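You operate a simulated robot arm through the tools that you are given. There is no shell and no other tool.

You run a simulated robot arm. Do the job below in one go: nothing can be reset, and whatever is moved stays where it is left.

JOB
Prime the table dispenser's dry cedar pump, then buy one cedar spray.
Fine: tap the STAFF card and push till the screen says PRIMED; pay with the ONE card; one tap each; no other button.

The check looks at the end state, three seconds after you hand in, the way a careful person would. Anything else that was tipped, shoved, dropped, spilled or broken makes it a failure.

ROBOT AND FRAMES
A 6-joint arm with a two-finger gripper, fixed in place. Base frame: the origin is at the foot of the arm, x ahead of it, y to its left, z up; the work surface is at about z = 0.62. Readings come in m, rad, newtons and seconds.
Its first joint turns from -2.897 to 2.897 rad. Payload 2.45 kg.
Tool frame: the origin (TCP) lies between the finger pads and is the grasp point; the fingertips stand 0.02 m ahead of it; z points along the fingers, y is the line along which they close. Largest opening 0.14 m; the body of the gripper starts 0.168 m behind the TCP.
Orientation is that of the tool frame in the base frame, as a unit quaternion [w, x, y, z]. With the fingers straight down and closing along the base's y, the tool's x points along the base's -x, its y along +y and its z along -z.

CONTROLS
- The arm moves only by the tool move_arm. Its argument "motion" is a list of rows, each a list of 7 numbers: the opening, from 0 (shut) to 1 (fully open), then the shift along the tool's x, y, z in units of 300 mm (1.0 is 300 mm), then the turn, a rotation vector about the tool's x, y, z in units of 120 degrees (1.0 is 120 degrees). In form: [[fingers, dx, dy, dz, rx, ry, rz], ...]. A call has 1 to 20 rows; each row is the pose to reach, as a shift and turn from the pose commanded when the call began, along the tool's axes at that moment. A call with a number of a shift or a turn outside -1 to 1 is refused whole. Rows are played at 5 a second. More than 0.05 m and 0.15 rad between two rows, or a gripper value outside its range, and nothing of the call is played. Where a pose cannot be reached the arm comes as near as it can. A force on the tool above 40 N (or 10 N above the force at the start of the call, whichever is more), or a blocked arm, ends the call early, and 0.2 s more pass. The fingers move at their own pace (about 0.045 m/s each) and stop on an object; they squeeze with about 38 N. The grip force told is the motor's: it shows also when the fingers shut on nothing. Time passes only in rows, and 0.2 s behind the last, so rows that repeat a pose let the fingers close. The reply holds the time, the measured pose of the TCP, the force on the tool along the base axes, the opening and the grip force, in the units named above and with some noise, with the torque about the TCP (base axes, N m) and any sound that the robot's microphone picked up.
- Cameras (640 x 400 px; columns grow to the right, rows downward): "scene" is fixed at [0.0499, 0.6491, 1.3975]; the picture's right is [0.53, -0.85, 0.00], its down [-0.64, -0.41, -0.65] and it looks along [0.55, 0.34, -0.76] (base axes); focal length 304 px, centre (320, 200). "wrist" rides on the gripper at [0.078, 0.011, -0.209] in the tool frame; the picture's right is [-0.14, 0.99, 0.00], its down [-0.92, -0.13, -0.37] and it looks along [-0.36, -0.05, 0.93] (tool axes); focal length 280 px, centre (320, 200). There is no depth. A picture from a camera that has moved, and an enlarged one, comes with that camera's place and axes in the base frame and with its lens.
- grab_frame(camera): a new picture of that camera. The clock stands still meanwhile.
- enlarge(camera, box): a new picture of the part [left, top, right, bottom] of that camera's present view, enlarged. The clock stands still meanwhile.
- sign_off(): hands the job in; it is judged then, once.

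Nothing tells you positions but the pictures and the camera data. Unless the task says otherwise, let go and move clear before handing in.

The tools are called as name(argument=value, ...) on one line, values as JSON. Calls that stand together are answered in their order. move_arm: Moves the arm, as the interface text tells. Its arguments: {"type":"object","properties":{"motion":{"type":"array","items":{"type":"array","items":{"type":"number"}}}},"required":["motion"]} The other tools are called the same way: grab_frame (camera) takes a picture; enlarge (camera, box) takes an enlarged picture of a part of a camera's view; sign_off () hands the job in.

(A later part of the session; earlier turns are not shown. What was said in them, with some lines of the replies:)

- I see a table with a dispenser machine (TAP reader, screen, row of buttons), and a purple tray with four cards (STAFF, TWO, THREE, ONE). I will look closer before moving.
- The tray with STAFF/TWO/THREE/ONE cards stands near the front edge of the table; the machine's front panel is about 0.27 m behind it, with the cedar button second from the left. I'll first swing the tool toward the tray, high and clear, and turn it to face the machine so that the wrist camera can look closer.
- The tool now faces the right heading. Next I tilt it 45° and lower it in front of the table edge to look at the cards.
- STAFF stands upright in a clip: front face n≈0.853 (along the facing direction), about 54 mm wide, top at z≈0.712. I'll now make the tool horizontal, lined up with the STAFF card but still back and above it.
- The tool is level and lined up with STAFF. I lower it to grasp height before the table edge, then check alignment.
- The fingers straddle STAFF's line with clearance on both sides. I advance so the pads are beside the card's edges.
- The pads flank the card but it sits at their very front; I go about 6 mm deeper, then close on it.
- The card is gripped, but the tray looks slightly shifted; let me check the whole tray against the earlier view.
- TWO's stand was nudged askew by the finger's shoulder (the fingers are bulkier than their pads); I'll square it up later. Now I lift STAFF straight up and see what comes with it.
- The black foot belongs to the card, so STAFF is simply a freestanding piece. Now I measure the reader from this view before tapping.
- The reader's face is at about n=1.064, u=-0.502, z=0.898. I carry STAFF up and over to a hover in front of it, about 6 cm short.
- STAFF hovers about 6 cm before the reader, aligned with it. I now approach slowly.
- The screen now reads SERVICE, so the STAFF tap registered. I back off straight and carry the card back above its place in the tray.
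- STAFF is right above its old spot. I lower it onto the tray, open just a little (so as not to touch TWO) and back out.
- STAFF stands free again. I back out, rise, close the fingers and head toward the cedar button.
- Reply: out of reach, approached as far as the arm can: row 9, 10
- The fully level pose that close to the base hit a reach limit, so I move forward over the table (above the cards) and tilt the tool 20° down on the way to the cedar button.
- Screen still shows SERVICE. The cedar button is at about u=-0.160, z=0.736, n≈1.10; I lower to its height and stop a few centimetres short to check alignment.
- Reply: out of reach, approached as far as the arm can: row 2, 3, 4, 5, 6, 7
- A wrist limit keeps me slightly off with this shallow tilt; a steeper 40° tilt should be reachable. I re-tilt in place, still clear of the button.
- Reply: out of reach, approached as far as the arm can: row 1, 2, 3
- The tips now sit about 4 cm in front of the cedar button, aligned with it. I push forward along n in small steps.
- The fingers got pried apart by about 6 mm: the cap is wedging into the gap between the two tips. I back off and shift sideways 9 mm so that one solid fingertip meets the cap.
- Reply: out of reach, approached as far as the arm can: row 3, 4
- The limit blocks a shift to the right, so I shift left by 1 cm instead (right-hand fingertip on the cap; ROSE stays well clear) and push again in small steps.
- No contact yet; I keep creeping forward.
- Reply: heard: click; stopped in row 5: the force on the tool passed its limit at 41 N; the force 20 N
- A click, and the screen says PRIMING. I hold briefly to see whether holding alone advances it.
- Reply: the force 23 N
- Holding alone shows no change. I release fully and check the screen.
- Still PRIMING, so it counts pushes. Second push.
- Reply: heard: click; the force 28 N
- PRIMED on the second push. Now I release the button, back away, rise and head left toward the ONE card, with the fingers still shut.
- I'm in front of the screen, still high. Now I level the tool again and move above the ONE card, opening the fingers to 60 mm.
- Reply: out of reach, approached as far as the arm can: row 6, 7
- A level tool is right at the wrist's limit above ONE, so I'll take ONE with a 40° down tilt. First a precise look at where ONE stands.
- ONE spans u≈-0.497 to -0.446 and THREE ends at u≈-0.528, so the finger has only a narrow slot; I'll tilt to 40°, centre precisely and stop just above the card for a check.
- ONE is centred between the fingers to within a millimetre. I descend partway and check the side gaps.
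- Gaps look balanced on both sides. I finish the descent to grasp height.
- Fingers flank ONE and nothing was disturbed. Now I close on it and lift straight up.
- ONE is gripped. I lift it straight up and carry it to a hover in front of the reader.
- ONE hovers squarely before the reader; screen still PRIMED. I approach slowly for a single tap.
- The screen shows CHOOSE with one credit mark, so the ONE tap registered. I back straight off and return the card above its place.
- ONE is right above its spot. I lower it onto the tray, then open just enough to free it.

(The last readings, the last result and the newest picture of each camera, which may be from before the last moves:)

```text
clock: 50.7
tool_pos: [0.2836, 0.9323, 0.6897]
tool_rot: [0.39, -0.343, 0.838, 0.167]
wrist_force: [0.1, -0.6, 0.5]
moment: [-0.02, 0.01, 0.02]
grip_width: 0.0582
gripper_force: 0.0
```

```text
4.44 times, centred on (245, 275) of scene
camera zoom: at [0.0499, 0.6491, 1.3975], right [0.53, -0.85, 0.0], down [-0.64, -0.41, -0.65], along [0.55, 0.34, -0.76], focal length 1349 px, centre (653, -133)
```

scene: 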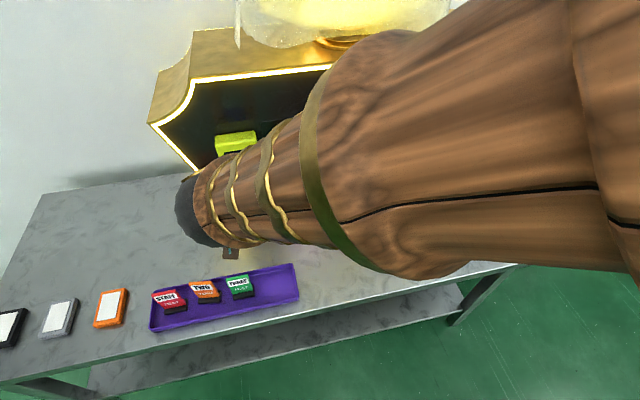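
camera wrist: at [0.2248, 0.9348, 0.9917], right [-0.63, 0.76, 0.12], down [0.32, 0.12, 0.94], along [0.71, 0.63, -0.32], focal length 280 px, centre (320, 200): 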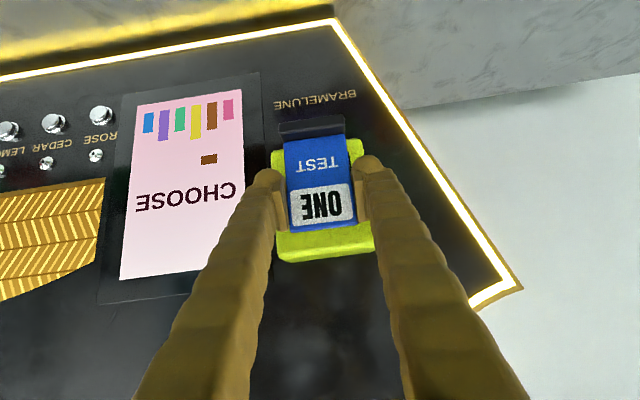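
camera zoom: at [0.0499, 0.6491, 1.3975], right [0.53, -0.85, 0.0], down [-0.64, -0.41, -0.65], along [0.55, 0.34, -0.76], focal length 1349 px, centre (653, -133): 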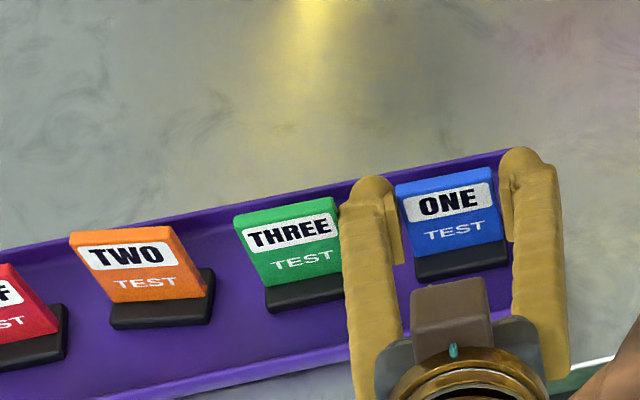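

ONE stands free. I rise straight up, close the fingers and travel back to the cedar button to take the spray.

move_arm(motion=[[0.415, -0.0511, 0, -0.0429, 0, 0, 0], [0.415, -0.1532, 0, -0.1286, 0, 0, 0], [0.415, -0.2553, 0, -0.2143, 0, 0, 0], [0.2, -0.3702, 0, -0.3107, 0, 0, 0], [0, -0.4259, -0.133, -0.2703, 0, 0, 0], [0, -0.4687, -0.267, -0.2193, 0, 0, 0], [0, -0.5116, -0.4, -0.1682, 0, 0, 0], [0, -0.5544, -0.533, -0.1171, 0, 0, 0], [0, -0.5973, -0.667, -0.0661, 0, 0, 0], [0, -0.6187, -0.8, -0.0405, 0, 0, 0], [0, -0.6401, -0.933, -0.015, 0, 0, 0], [0, -0.6401, -0.99, -0.015, 0, 0, 0]])

grab_frame(camera="scene")

grab_frame(camera="wrist")

```text
clock: 53.3
tool_pos: [0.5798, 0.8048, 0.8397]
tool_rot: [0.389, -0.342, 0.839, 0.167]
wrist_force: [0.7, -0.9, -0.7]
moment: [-0.02, -0.01, -0.01]
grip_width: 0.0002
gripper_force: 29.3
```

```text
taken
```

scene: 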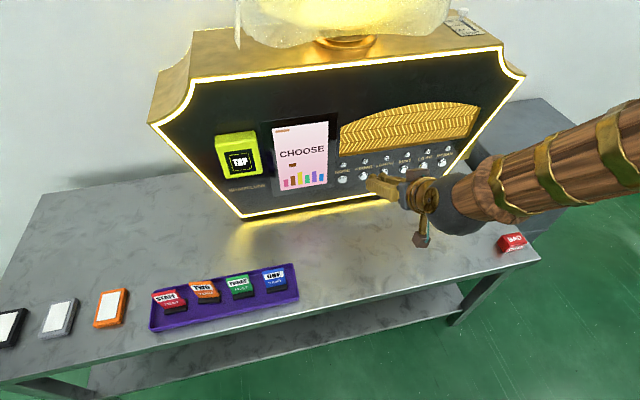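

```text
taken
camera wrist: at [0.4228, 0.6648, 0.9134], right [-0.63, 0.76, 0.12], down [0.32, 0.12, 0.94], along [0.71, 0.63, -0.32], focal length 280 px, centre (320, 200)
```

wrist: 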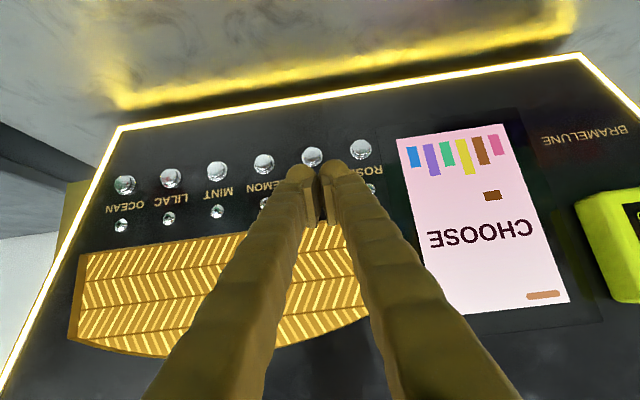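

Screen says CHOOSE. I lower to the button's height, then stop short to re-check alignment with CEDAR.

move_arm(motion=[[0, 0.0861, 0.002, 0.0723, 0, 0, 0], [0, 0.1723, 0.004, 0.1445, 0, 0, 0], [0, 0.2584, 0.0057, 0.2168, 0, 0, 0], [0, 0.2128, 0.0057, 0.2712, 0, 0, 0], [0, 0.1671, 0.0057, 0.3256, 0, 0, 0], [0, 0.1671, 0.0057, 0.3256, 0, 0, 0]])

grab_frame(camera="wrist")

enlarge(camera="scene", box=[260, 110, 420, 220])

```text
clock: 54.7
tool_pos: [0.6076, 0.8376, 0.736]
tool_rot: [0.389, -0.343, 0.839, 0.167]
wrist_force: [0.6, -0.9, -1.1]
moment: [0.0, 0.03, 0.01]
grip_width: 0.0001
gripper_force: 29.3
```

```text
taken
camera wrist: at [0.4511, 0.6973, 0.8097], right [-0.63, 0.76, 0.12], down [0.32, 0.12, 0.94], along [0.71, 0.63, -0.32], focal length 280 px, centre (320, 200)
```

wrist: 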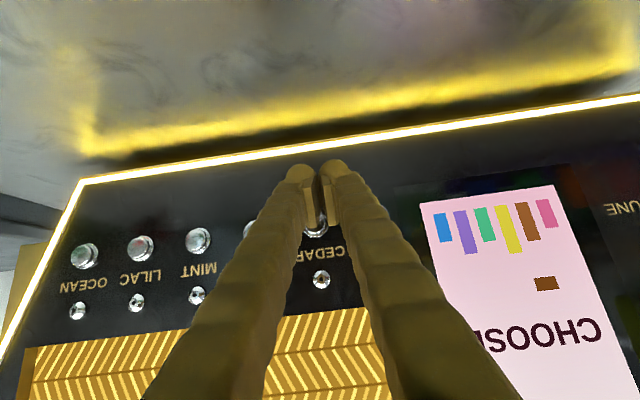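

```text
3.64 times, centred on (340, 165) of scene
camera zoom: at [0.0499, 0.6491, 1.3975], right [0.53, -0.85, 0.0], down [-0.64, -0.41, -0.65], along [0.55, 0.34, -0.76], focal length 1104 px, centre (247, 327)
```

zoom: 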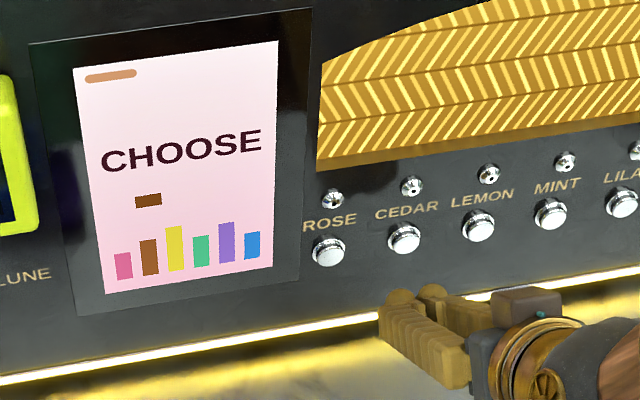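

Aligned the same way as before. One single push now.

move_arm(motion=[[0, -0.0587, -0.0067, 0.0595, 0, 0, 0], [0, -0.1015, -0.0067, 0.1106, 0, 0, 0], [0, -0.1187, -0.0067, 0.131, 0, 0, 0], [0, -0.1294, -0.0067, 0.1438, 0, 0, 0], [0, -0.1358, -0.0067, 0.1514, 0, 0, 0], [0, -0.1412, -0.0067, 0.1578, 0, 0, 0]])

enlarge(camera="scene", box=[260, 110, 420, 220])

grab_frame(camera="wrist")

```text
clock: 56.1
tool_pos: [0.6527, 0.8798, 0.7385]
tool_rot: [0.389, -0.343, 0.839, 0.166]
wrist_force: [-7.2, -5.4, 0.4]
moment: [-0.02, -0.05, -0.05]
grip_width: 0.0002
gripper_force: 29.7
heard: click
```

```text
3.64 times, centred on (340, 165) of scene
camera zoom: at [0.0499, 0.6491, 1.3975], right [0.53, -0.85, 0.0], down [-0.64, -0.41, -0.65], along [0.55, 0.34, -0.76], focal length 1104 px, centre (247, 327)
```

zoom: 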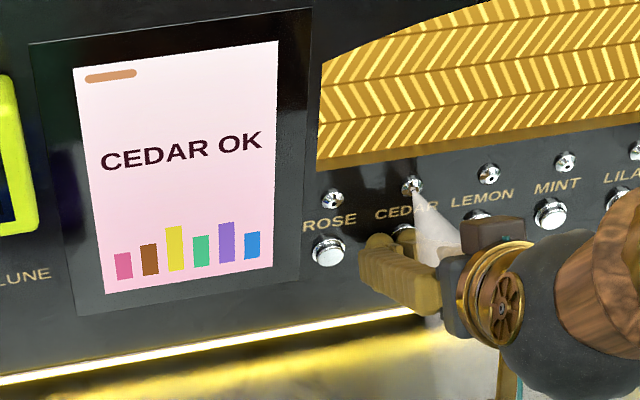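

```text
taken
camera wrist: at [0.4958, 0.7393, 0.8124], right [-0.63, 0.76, 0.12], down [0.32, 0.12, 0.94], along [0.7, 0.63, -0.32], focal length 280 px, centre (320, 200)
```

wrist: 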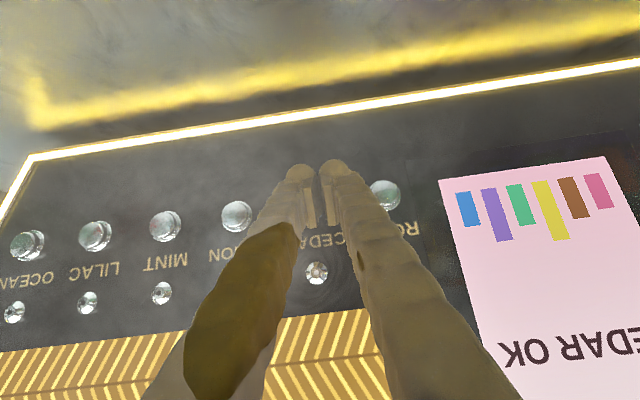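

CEDAR OK, and the cedar nozzle sprayed. I now release the button, back off and rise away, then return to square up the TWO card.

move_arm(motion=[[0, 0.0321, 0, -0.0383, 0, 0, 0], [0, 0.1072, 0, -0.1277, 0, 0, 0], [0, 0.1929, 0, -0.2298, 0, 0, 0], [0, 0.1806, 0, -0.3707, 0, 0, 0], [0, 0.0785, 0.067, -0.4564, 0, 0, 0], [0, 0.0019, 0.183, -0.5207, 0, 0, 0], [0, -0.0492, 0.333, -0.5636, 0, 0, 0], [0, -0.0492, 0.483, -0.5636, 0, 0, 0], [0, -0.0492, 0.633, -0.5636, 0, 0, 0], [0, -0.0492, 0.783, -0.5636, 0, 0, 0], [0, -0.0492, 0.933, -0.5636, 0, 0, 0]])

grab_frame(camera="scene")

```text
clock: 58.5
tool_pos: [0.3718, 0.993, 0.8631]
tool_rot: [0.389, -0.343, 0.839, 0.167]
wrist_force: [-0.9, -0.8, -0.1]
moment: [0.0, 0.03, 0.0]
grip_width: 0.0
gripper_force: 29.6
```

```text
taken
```

scene: 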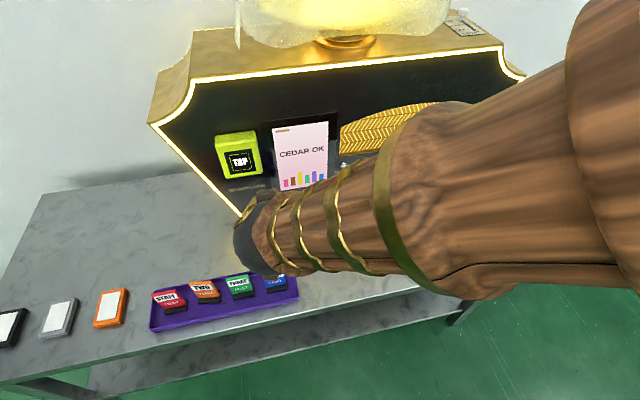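

Now over toward TWO (clear above the cards) for a close look at its present pose.

move_arm(motion=[[0, 0.0625, 0.106, -0.0226, 0, 0, 0], [0, 0.125, 0.2119, -0.0452, 0, 0, 0], [0.1, 0.1875, 0.3179, -0.0679, 0, 0, 0], [0.2, 0.25, 0.4238, -0.0905, 0, 0, 0], [0.3, 0.3125, 0.5298, -0.1131, 0, 0, 0], [0.41, 0.375, 0.6357, -0.1357, 0, 0, 0], [0.41, 0.375, 0.6357, -0.1357, 0, 0, 0]])

grab_frame(camera="wrist")

enlarge(camera="wrist", box=[240, 0, 400, 140])

enlarge(camera="scene", box=[140, 250, 310, 340])

```text
clock: 60.1
tool_pos: [0.1639, 1.0567, 0.804]
tool_rot: [0.39, -0.342, 0.839, 0.166]
wrist_force: [0.8, -0.1, -0.3]
moment: [0.01, 0.0, -0.05]
grip_width: 0.0573
gripper_force: 0.0
```

```text
taken
camera wrist: at [0.0084, 0.9159, 0.8781], right [-0.63, 0.76, 0.12], down [0.32, 0.12, 0.94], along [0.71, 0.63, -0.32], focal length 280 px, centre (320, 200)
```

wrist: 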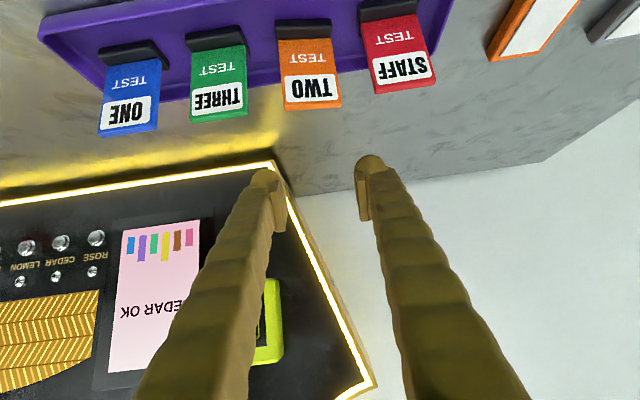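

```text
2.86 times, centred on (320, 70) of wrist
camera zoom: at [0.0084, 0.9159, 0.8781], right [-0.63, 0.76, 0.12], down [0.32, 0.12, 0.94], along [0.71, 0.63, -0.32], focal length 801 px, centre (320, 571)
```

zoom: 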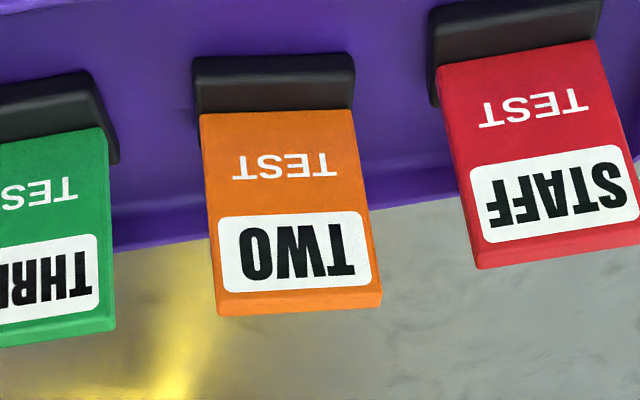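

```text
3.76 times, centred on (225, 295) of scene
camera zoom: at [0.0499, 0.6491, 1.3975], right [0.53, -0.85, 0.0], down [-0.64, -0.41, -0.65], along [0.55, 0.34, -0.76], focal length 1143 px, centre (678, -158)
```

zoom: 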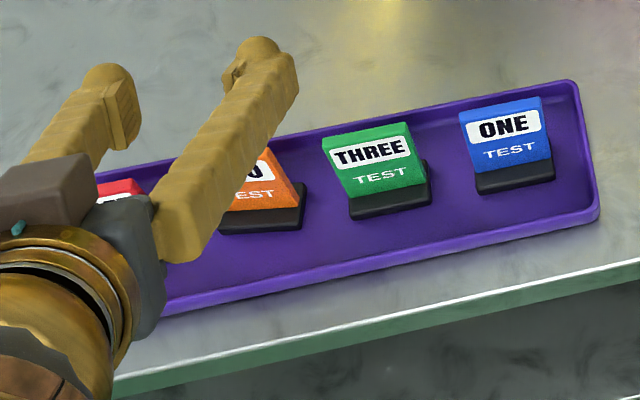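

TWO is turned about 11° with its left end pushed back ~9 mm. I'll straddle it from above like ONE, so closing squares it, then set it back. First I line up just above it.

move_arm(motion=[[0.404, 0.0442, 0.0083, 0.0407, 0, 0, 0], [0.404, 0.0883, 0.0083, 0.0814, 0, 0, 0], [0.404, 0.1325, 0.0083, 0.1221, 0, 0, 0], [0.404, 0.1325, 0.0083, 0.1221, 0, 0, 0]])

enlarge(camera="wrist", box=[200, 40, 440, 220])

enlarge(camera="scene", box=[140, 250, 250, 330])

```text
clock: 61.1
tool_pos: [0.1629, 1.06, 0.7499]
tool_rot: [0.388, -0.343, 0.839, 0.167]
wrist_force: [0.3, -0.6, -0.1]
moment: [0.0, 0.02, -0.02]
grip_width: 0.0564
gripper_force: 0.0
```

```text
2.22 times, centred on (320, 130) of wrist
camera zoom: at [0.0062, 0.9199, 0.8242], right [-0.63, 0.76, 0.12], down [0.32, 0.12, 0.94], along [0.71, 0.63, -0.32], focal length 623 px, centre (320, 356)
```

zoom: 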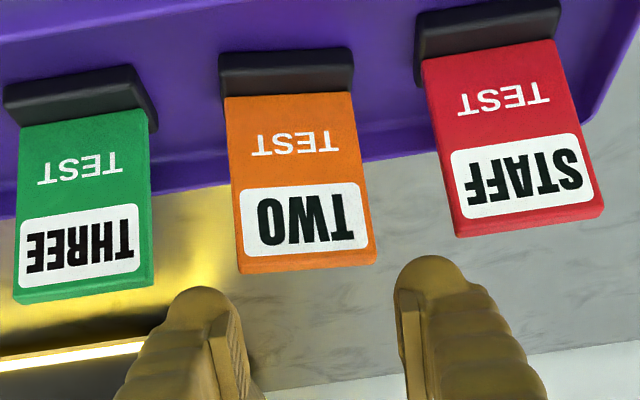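

```text
5.00 times, centred on (195, 290) of scene
camera zoom: at [0.0499, 0.6491, 1.3975], right [0.53, -0.85, 0.0], down [-0.64, -0.41, -0.65], along [0.55, 0.34, -0.76], focal length 1518 px, centre (945, -250)
```

zoom: 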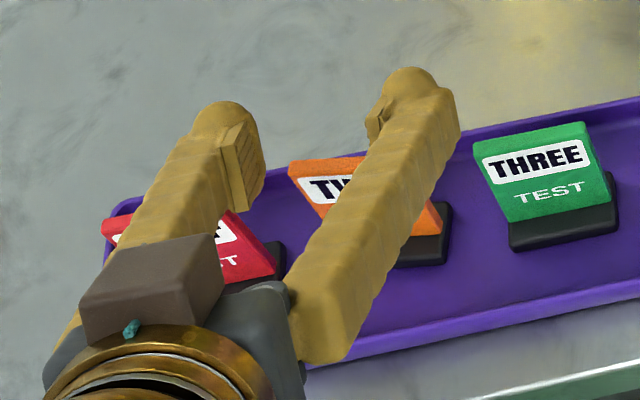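

Alignment is good; the slot beside STAFF is tight, so I shift 1 mm right and descend partway.

move_arm(motion=[[0.404, 0.025, -0.004, 0.021, 0, 0, 0], [0.404, 0.05, -0.004, 0.042, 0, 0, 0], [0.404, 0.0715, -0.004, 0.06, 0, 0, 0], [0.404, 0.0715, -0.004, 0.06, 0, 0, 0]])

enlarge(camera="wrist", box=[200, 60, 440, 220])

enlarge(camera="scene", box=[140, 250, 250, 330])

```text
clock: 62.1
tool_pos: [0.1633, 1.0596, 0.7236]
tool_rot: [0.39, -0.342, 0.839, 0.166]
wrist_force: [0.9, -0.4, -1.0]
moment: [0.01, -0.02, -0.01]
grip_width: 0.0565
gripper_force: 0.0
```

```text
2.50 times, centred on (320, 140) of wrist
camera zoom: at [0.0071, 0.9189, 0.797], right [-0.63, 0.76, 0.12], down [0.32, 0.12, 0.94], along [0.71, 0.63, -0.32], focal length 701 px, centre (320, 350)
```

zoom: 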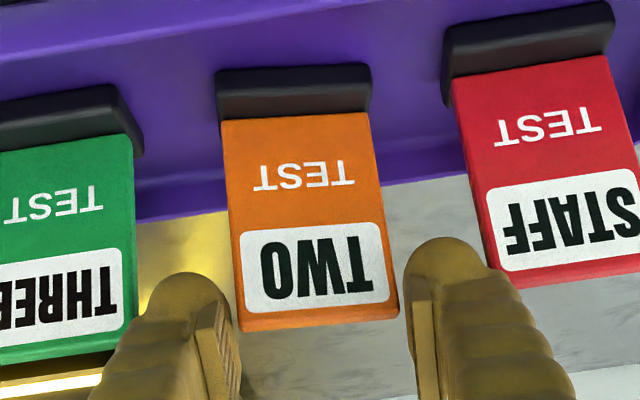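

```text
5.00 times, centred on (195, 290) of scene
camera zoom: at [0.0499, 0.6491, 1.3975], right [0.53, -0.85, 0.0], down [-0.64, -0.41, -0.65], along [0.55, 0.34, -0.76], focal length 1518 px, centre (945, -250)
```

zoom: 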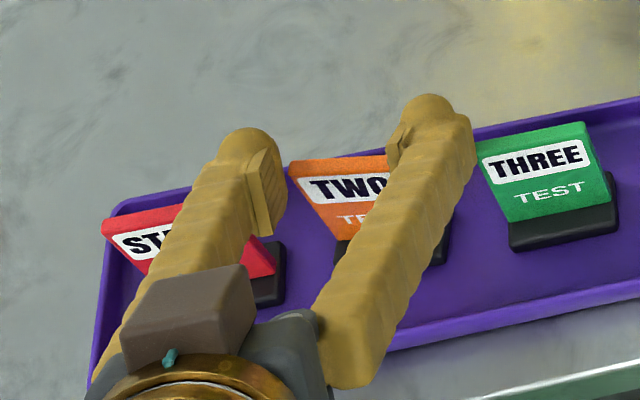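

No contact so far and fingers already flank the top of TWO. I continue down to grasp height.

move_arm(motion=[[0.404, 0.025, 0, 0.021, 0, 0, 0], [0.404, 0.05, 0, 0.042, 0, 0, 0], [0.404, 0.075, 0, 0.063, 0, 0, 0], [0.404, 0.0858, 0, 0.072, 0, 0, 0], [0.404, 0.0858, 0, 0.072, 0, 0, 0]])

enlarge(camera="wrist", box=[200, 80, 440, 240])

enlarge(camera="scene", box=[140, 250, 250, 330])

```text
clock: 63.3
tool_pos: [0.1647, 1.06, 0.6886]
tool_rot: [0.39, -0.342, 0.839, 0.166]
wrist_force: [0.7, 0.7, 0.0]
moment: [-0.03, 0.01, -0.01]
grip_width: 0.0569
gripper_force: 0.1
```

```text
2.50 times, centred on (320, 160) of wrist
camera zoom: at [0.007, 0.9196, 0.7623], right [-0.63, 0.76, 0.12], down [0.32, 0.12, 0.94], along [0.71, 0.63, -0.32], focal length 701 px, centre (320, 300)
```

zoom: 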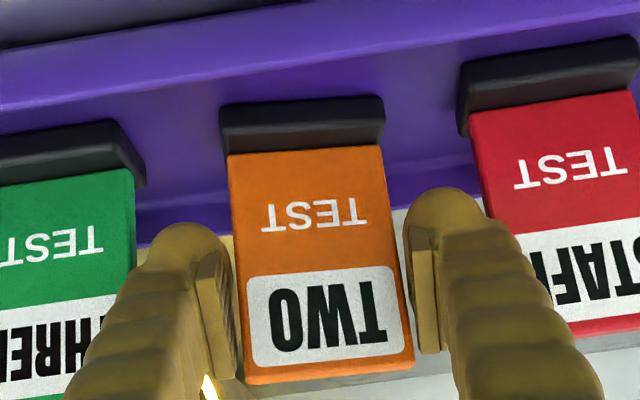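

```text
5.00 times, centred on (195, 290) of scene
camera zoom: at [0.0499, 0.6491, 1.3975], right [0.53, -0.85, 0.0], down [-0.64, -0.41, -0.65], along [0.55, 0.34, -0.76], focal length 1518 px, centre (945, -250)
```

zoom: 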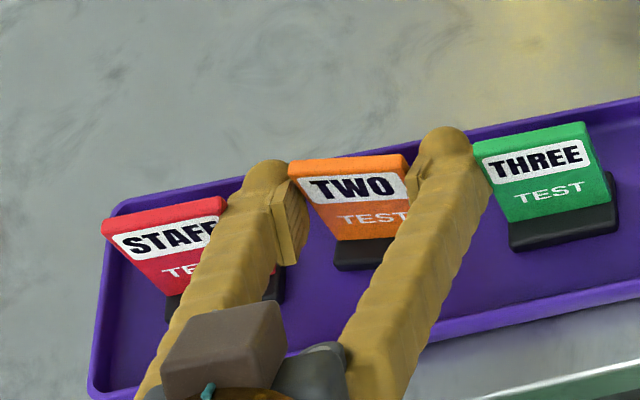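

Straddling TWO without contact. I close to square it up.

move_arm(motion=[[0.385, 0, 0, 0, 0, 0, 0], [0.37, 0, 0, 0, 0, 0, 0], [0.35, 0, 0, 0, 0, 0, 0], [0.3, 0, 0, 0, 0, 0, 0], [0.3, 0, 0, 0, 0, 0, 0]])

enlarge(camera="wrist", box=[200, 80, 440, 240])

enlarge(camera="scene", box=[140, 250, 250, 330])

```text
clock: 64.5
tool_pos: [0.1635, 1.0597, 0.6896]
tool_rot: [0.389, -0.343, 0.839, 0.167]
wrist_force: [-0.4, -0.2, 0.0]
moment: [-0.05, -0.01, 0.0]
grip_width: 0.0529
gripper_force: 38.1
```

```text
2.50 times, centred on (320, 160) of wrist
camera zoom: at [0.007, 0.9195, 0.7624], right [-0.63, 0.76, 0.12], down [0.32, 0.12, 0.94], along [0.71, 0.63, -0.32], focal length 701 px, centre (320, 300)
```

zoom: 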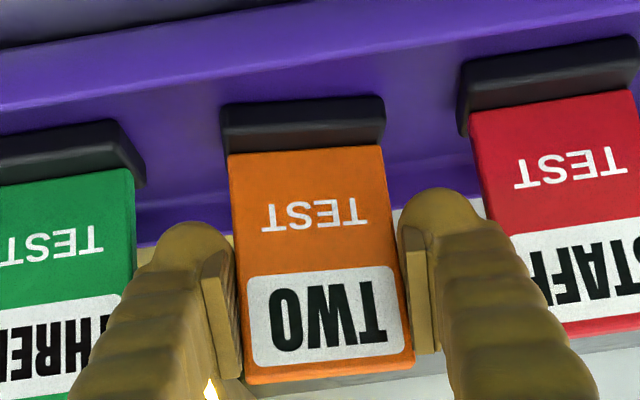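

```text
5.00 times, centred on (195, 290) of scene
camera zoom: at [0.0499, 0.6491, 1.3975], right [0.53, -0.85, 0.0], down [-0.64, -0.41, -0.65], along [0.55, 0.34, -0.76], focal length 1518 px, centre (945, -250)
```

zoom: 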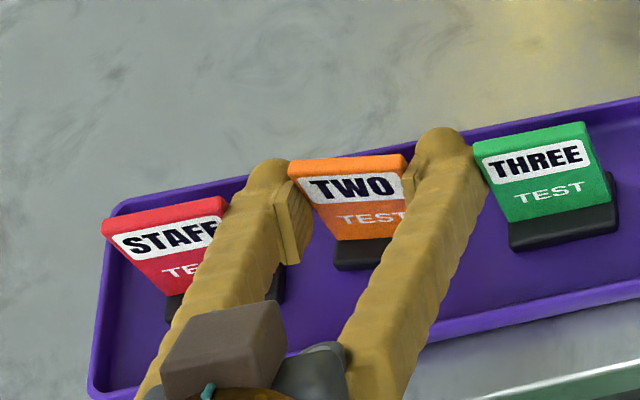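

The grip holds TWO but friction kept it skewed, so I'll lift it clear of its neighbours and turn the whole tool to square it before setting it back.

move_arm(motion=[[0.3, -0.0255, 0, -0.0214, 0, 0, 0], [0.3, -0.0766, 0, -0.0643, 0, 0, 0], [0.3, -0.1532, 0, -0.1286, 0, 0, 0], [0.3, -0.2298, 0, -0.1929, 0, 0, 0], [0.3, -0.2298, 0, -0.1929, 0, 0, 0]])

enlarge(camera="wrist", box=[200, 60, 440, 240])

enlarge(camera="scene", box=[120, 220, 280, 330])

```text
clock: 65.7
tool_pos: [0.1647, 1.0598, 0.7788]
tool_rot: [0.389, -0.342, 0.839, 0.166]
wrist_force: [0.1, 0.6, -1.0]
moment: [-0.02, 0.02, -0.01]
grip_width: 0.0528
gripper_force: 38.4
```

```text
2.22 times, centred on (320, 150) of wrist
camera zoom: at [0.0078, 0.9193, 0.8531], right [-0.63, 0.76, 0.12], down [0.32, 0.12, 0.94], along [0.71, 0.63, -0.32], focal length 623 px, centre (320, 311)
```

zoom: 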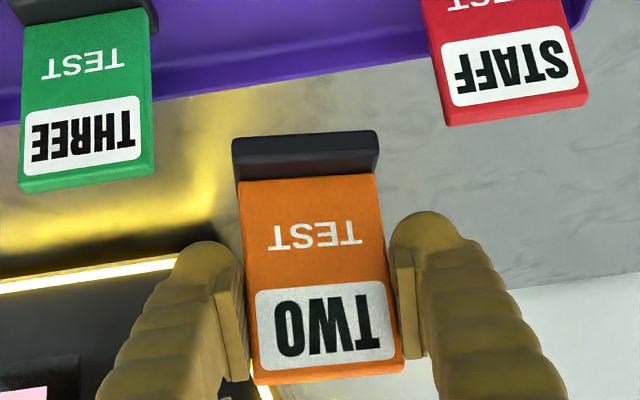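

```text
3.64 times, centred on (200, 275) of scene
camera zoom: at [0.0499, 0.6491, 1.3975], right [0.53, -0.85, 0.0], down [-0.64, -0.41, -0.65], along [0.55, 0.34, -0.76], focal length 1104 px, centre (756, -73)
```

zoom: 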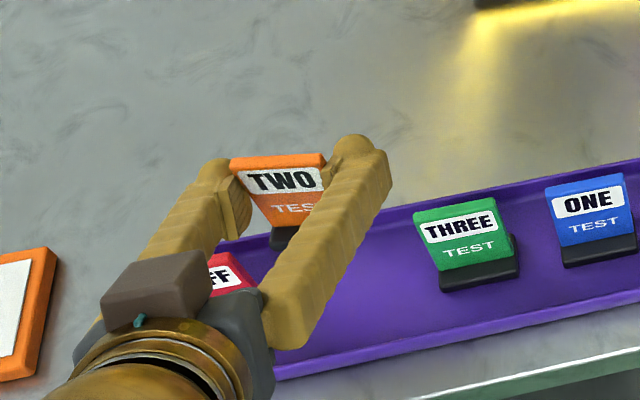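

enlarge(camera="scene", box=[170, 250, 220, 290])

enlarge(camera="scene", box=[225, 262, 275, 302])

```text
10.00 times, centred on (195, 270) of scene
camera zoom: at [0.0499, 0.6491, 1.3975], right [0.53, -0.85, 0.0], down [-0.64, -0.41, -0.65], along [0.55, 0.34, -0.76], focal length 3035 px, centre (1570, -500)
```

zoom: 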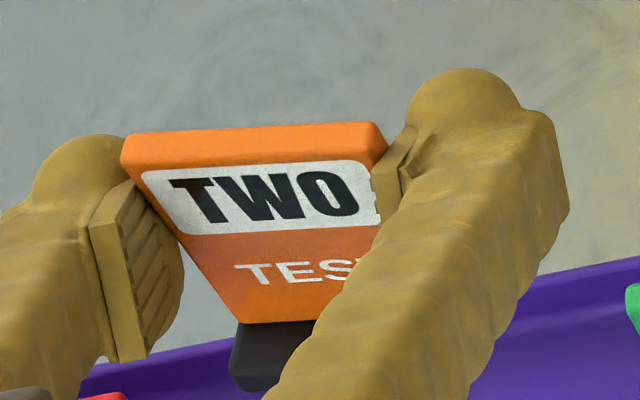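

```text
10.00 times, centred on (250, 282) of scene
camera zoom: at [0.0499, 0.6491, 1.3975], right [0.53, -0.85, 0.0], down [-0.64, -0.41, -0.65], along [0.55, 0.34, -0.76], focal length 3035 px, centre (1020, -620)
```

zoom: 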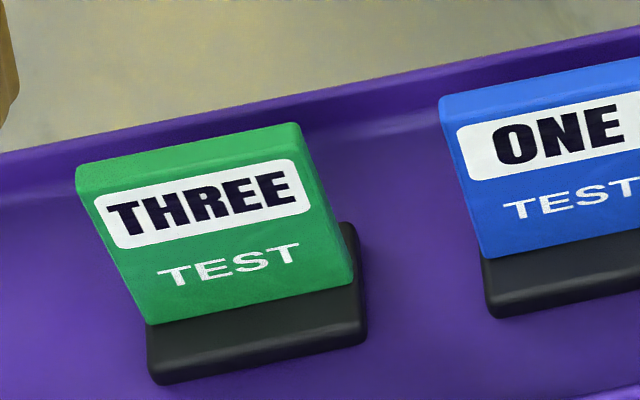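

TWO is skewed about 8.4° in the scene view. I turn the tool about the vertical by that amount while it's held clear, then check.

move_arm(motion=[[0.3, 0.0067, -0.0025, -0.008, -0.0269, 0.0004, -0.0225], [0.3, 0.0133, -0.005, -0.016, -0.0538, 0.0008, -0.0449], [0.3, 0.0133, -0.005, -0.016, -0.0538, 0.0008, -0.0449]])

enlarge(camera="scene", box=[170, 250, 220, 290])

enlarge(camera="wrist", box=[180, 60, 480, 260])

```text
clock: 66.5
tool_pos: [0.1627, 1.0538, 0.779]
tool_rot: [0.376, -0.403, 0.811, 0.194]
wrist_force: [0.4, -0.4, -1.0]
moment: [0.02, -0.01, 0.0]
grip_width: 0.0528
gripper_force: 38.1
```

```text
10.00 times, centred on (195, 270) of scene
camera zoom: at [0.0499, 0.6491, 1.3975], right [0.53, -0.85, 0.0], down [-0.64, -0.41, -0.65], along [0.55, 0.34, -0.76], focal length 3035 px, centre (1570, -500)
```

zoom: 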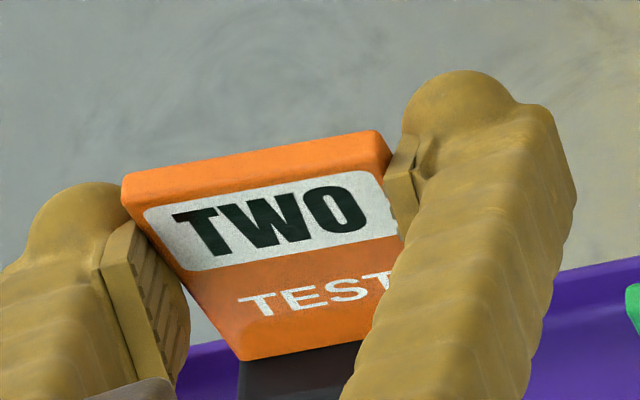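

```text
2.00 times, centred on (330, 160) of wrist
camera zoom: at [0.0272, 0.8925, 0.8528], right [-0.74, 0.66, 0.12], down [0.3, 0.16, 0.94], along [0.6, 0.73, -0.32], focal length 561 px, centre (300, 280)
```

zoom: 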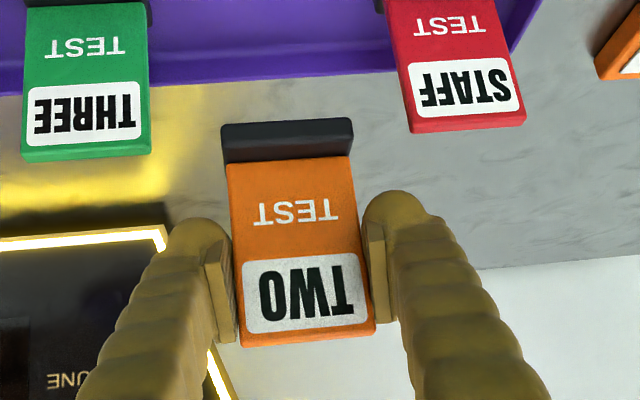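

TWO is now square with the others and centred over its place. I lower it partway and check the clearances.

move_arm(motion=[[0.3, 0.05, -0.0007, 0.0418, 0, 0, 0], [0.3, 0.09, -0.0013, 0.0752, 0, 0, 0], [0.3, 0.125, -0.0019, 0.1045, 0, 0, 0], [0.3, 0.125, -0.0019, 0.1045, 0, 0, 0]])

enlarge(camera="scene", box=[140, 250, 250, 330])

enlarge(camera="wrist", box=[180, 60, 480, 260])

```text
clock: 67.5
tool_pos: [0.1638, 1.0539, 0.7292]
tool_rot: [0.376, -0.403, 0.811, 0.195]
wrist_force: [-0.4, 0.2, 0.2]
moment: [0.0, -0.01, 0.0]
grip_width: 0.0523
gripper_force: 37.6
```

```text
5.00 times, centred on (195, 290) of scene
camera zoom: at [0.0499, 0.6491, 1.3975], right [0.53, -0.85, 0.0], down [-0.64, -0.41, -0.65], along [0.55, 0.34, -0.76], focal length 1518 px, centre (945, -250)
```

zoom: 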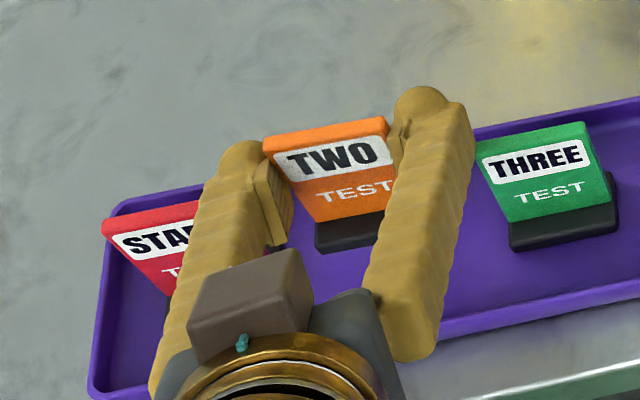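

```text
2.00 times, centred on (330, 160) of wrist
camera zoom: at [0.0282, 0.8921, 0.8034], right [-0.74, 0.66, 0.12], down [0.3, 0.16, 0.94], along [0.61, 0.73, -0.32], focal length 561 px, centre (300, 280)
```

zoom: 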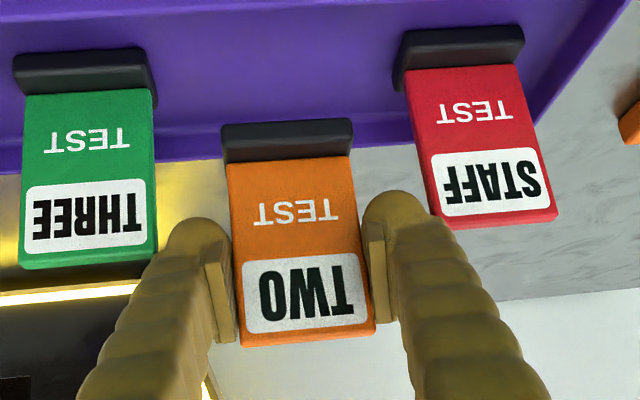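

Clearances hold. I lower TWO the rest of the way onto the tray and release it gently.

move_arm(motion=[[0.3, 0.04, -0.0006, 0.0334, 0, 0, 0], [0.3, 0.075, -0.0011, 0.0627, 0, 0, 0], [0.3, 0.093, -0.0014, 0.0777, 0, 0, 0], [0.3, 0.1, -0.0015, 0.0836, 0, 0, 0], [0.3, 0.1, -0.0015, 0.0836, 0, 0, 0], [0.39, 0.1, -0.0015, 0.0836, 0, 0, 0], [0.402, 0.1, -0.0015, 0.0836, 0, 0, 0], [0.402, 0.1, -0.0015, 0.0836, 0, 0, 0]])

enlarge(camera="scene", box=[140, 250, 250, 330])

enlarge(camera="wrist", box=[180, 60, 480, 260])

```text
clock: 69.3
tool_pos: [0.1619, 1.0534, 0.6919]
tool_rot: [0.376, -0.403, 0.811, 0.194]
wrist_force: [0.3, -0.2, 0.4]
moment: [-0.02, 0.04, 0.02]
grip_width: 0.0563
gripper_force: 0.1
```

```text
5.00 times, centred on (195, 290) of scene
camera zoom: at [0.0499, 0.6491, 1.3975], right [0.53, -0.85, 0.0], down [-0.64, -0.41, -0.65], along [0.55, 0.34, -0.76], focal length 1518 px, centre (945, -250)
```

zoom: 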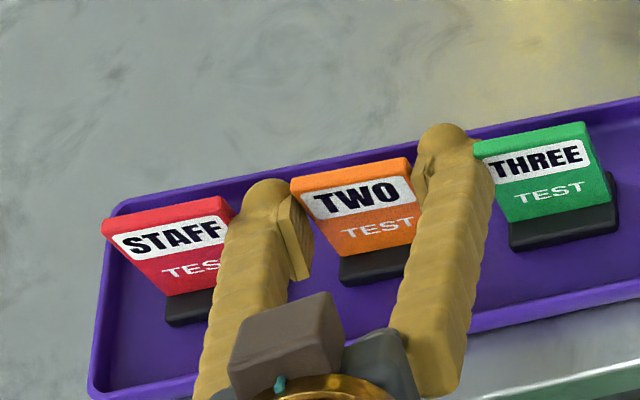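

```text
2.00 times, centred on (330, 160) of wrist
camera zoom: at [0.0274, 0.8922, 0.765], right [-0.74, 0.66, 0.12], down [0.3, 0.16, 0.94], along [0.61, 0.73, -0.32], focal length 561 px, centre (300, 280)
```

zoom: 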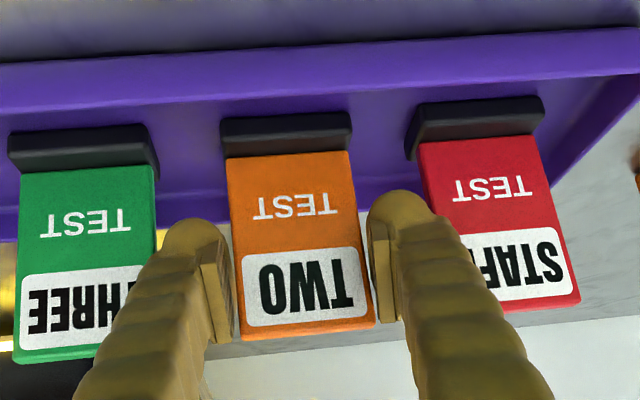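

TWO stands square again. I lift straight out, then retreat to look over the whole tray.

move_arm(motion=[[0.402, -0.0383, 0.0006, -0.032, 0, 0, 0], [0.402, -0.1022, 0.0015, -0.0854, 0, 0, 0], [0.402, -0.1788, 0.0027, -0.1494, 0, 0, 0], [0.402, -0.2554, 0.0038, -0.2134, 0, 0, 0], [0.402, -0.3448, 0.0046, -0.2881, 0, 0, 0], [0.402, -0.4214, 0.0046, -0.3521, 0, 0, 0], [0.402, -0.3464, 0.0046, -0.4521, 0, 0, 0], [0.402, -0.2714, 0.0046, -0.5521, 0, 0, 0], [0.402, -0.2214, 0.1, -0.6121, 0, 0, 0]])

grab_frame(camera="scene")

enlarge(camera="scene", box=[140, 250, 310, 340])

grab_frame(camera="wrist")

```text
clock: 71.3
tool_pos: [0.0792, 0.9918, 0.8613]
tool_rot: [0.376, -0.402, 0.812, 0.194]
wrist_force: [-0.3, 0.1, 0.4]
moment: [0.03, 0.0, -0.04]
grip_width: 0.0564
gripper_force: 0.1
```

```text
taken
```

scene: 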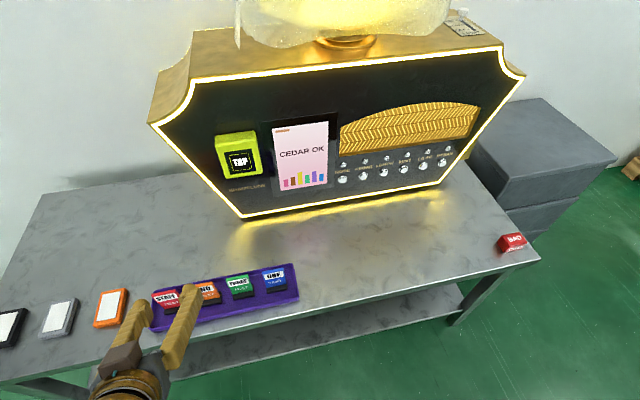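

```text
3.76 times, centred on (225, 295) of scene
camera zoom: at [0.0499, 0.6491, 1.3975], right [0.53, -0.85, 0.0], down [-0.64, -0.41, -0.65], along [0.55, 0.34, -0.76], focal length 1143 px, centre (678, -158)
```

zoom: 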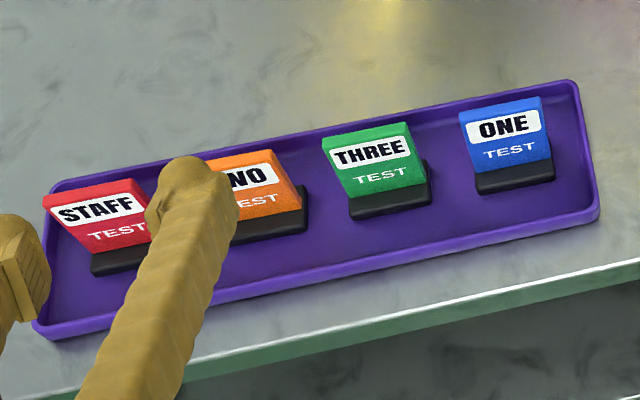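

```text
taken
camera wrist: at [-0.0546, 0.8309, 0.9342], right [-0.74, 0.66, 0.12], down [0.3, 0.16, 0.94], along [0.61, 0.73, -0.32], focal length 280 px, centre (320, 200)
```

wrist: 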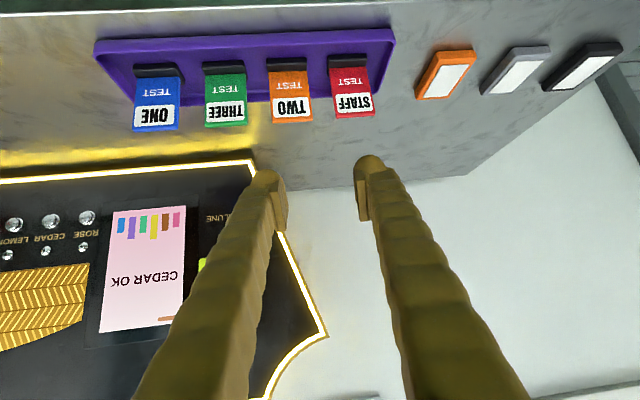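

All four cards stand in a row. I move further up and aside for an unobstructed final check.

move_arm(motion=[[0.402, -0.1, 0.06, -0.09, 0, 0, 0], [0.402, -0.2, 0.12, -0.18, 0, 0, 0], [0.402, -0.28, 0.2, -0.28, 0, 0, 0], [0.402, -0.36, 0.28, -0.37, 0, 0, 0], [0.402, -0.42, 0.36, -0.45, 0, 0, 0], [0.402, -0.42, 0.36, -0.45, 0, 0, 0]])

grab_frame(camera="scene")

enlarge(camera="scene", box=[140, 250, 310, 340])

enlarge(camera="scene", box=[200, 100, 480, 220])

```text
clock: 72.7
tool_pos: [-0.0173, 1.0382, 1.0375]
tool_rot: [0.375, -0.405, 0.812, 0.191]
wrist_force: [0.5, -0.6, -0.5]
moment: [-0.01, -0.01, -0.01]
grip_width: 0.0564
gripper_force: 0.0
```

```text
taken
```

scene: 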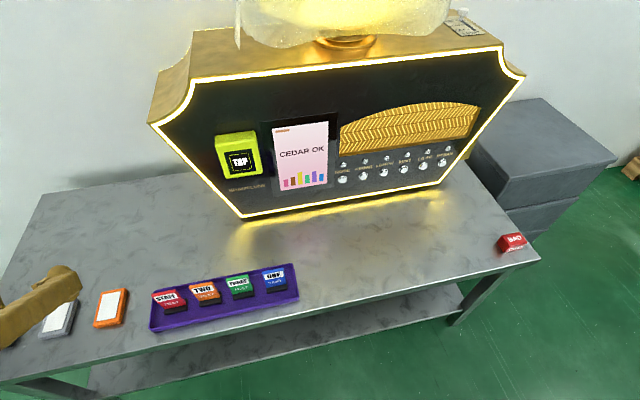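

```text
3.76 times, centred on (225, 295) of scene
camera zoom: at [0.0499, 0.6491, 1.3975], right [0.53, -0.85, 0.0], down [-0.64, -0.41, -0.65], along [0.55, 0.34, -0.76], focal length 1143 px, centre (678, -158)
```

zoom: 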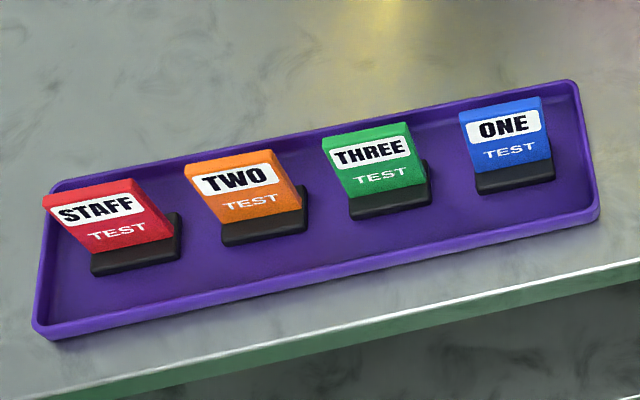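

```text
2.29 times, centred on (340, 160) of scene
camera zoom: at [0.0499, 0.6491, 1.3975], right [0.53, -0.85, 0.0], down [-0.64, -0.41, -0.65], along [0.55, 0.34, -0.76], focal length 694 px, centre (274, 291)
```

zoom: 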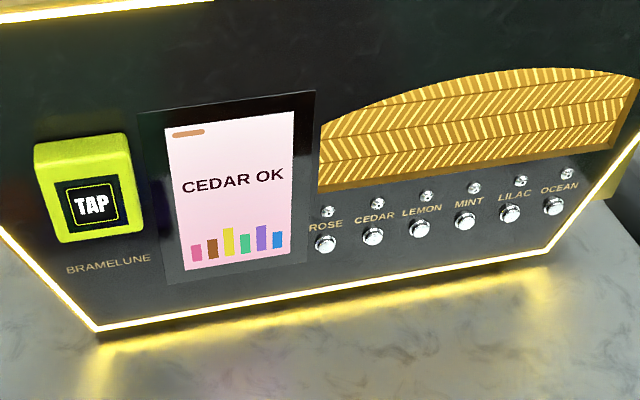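

Everything is in order. The screen reads CEDAR OK, the four cards stand within a millimetre or two of where they began, the tray, pads and BAD block are untouched, and the arm is clear. I hand the job in.

sign_off()

```text
The job is handed in.
```

The cedar pump is primed and one cedar spray was bought. The screen read CEDAR OK when I handed the job in.

- **Priming:** I tapped the STAFF card once and the screen went to SERVICE. I then pushed the cedar button twice: the first push gave PRIMING and the second gave PRIMED.
- **Buying:** I tapped the ONE card once and the screen went to CHOOSE. One push of the cedar button gave one spray.
- **First try at the button:** my first approach let the cap wedge between the two closed fingertips. There was no click, the screen stayed on SERVICE, and I backed off. I pressed no other button.
- **Disturbed along the way:** while I was gripping STAFF, a finger pushed the TWO card back about 8 mm and turned it about 10°. I picked TWO up, straightened it and set it back.
- **End state:** all four cards stand in the tray within a millimetre or two of where they started. Nothing else looked moved in the final pictures; the arm hid the black pad from view there, but it had not been near it. The arm is clear of everything.
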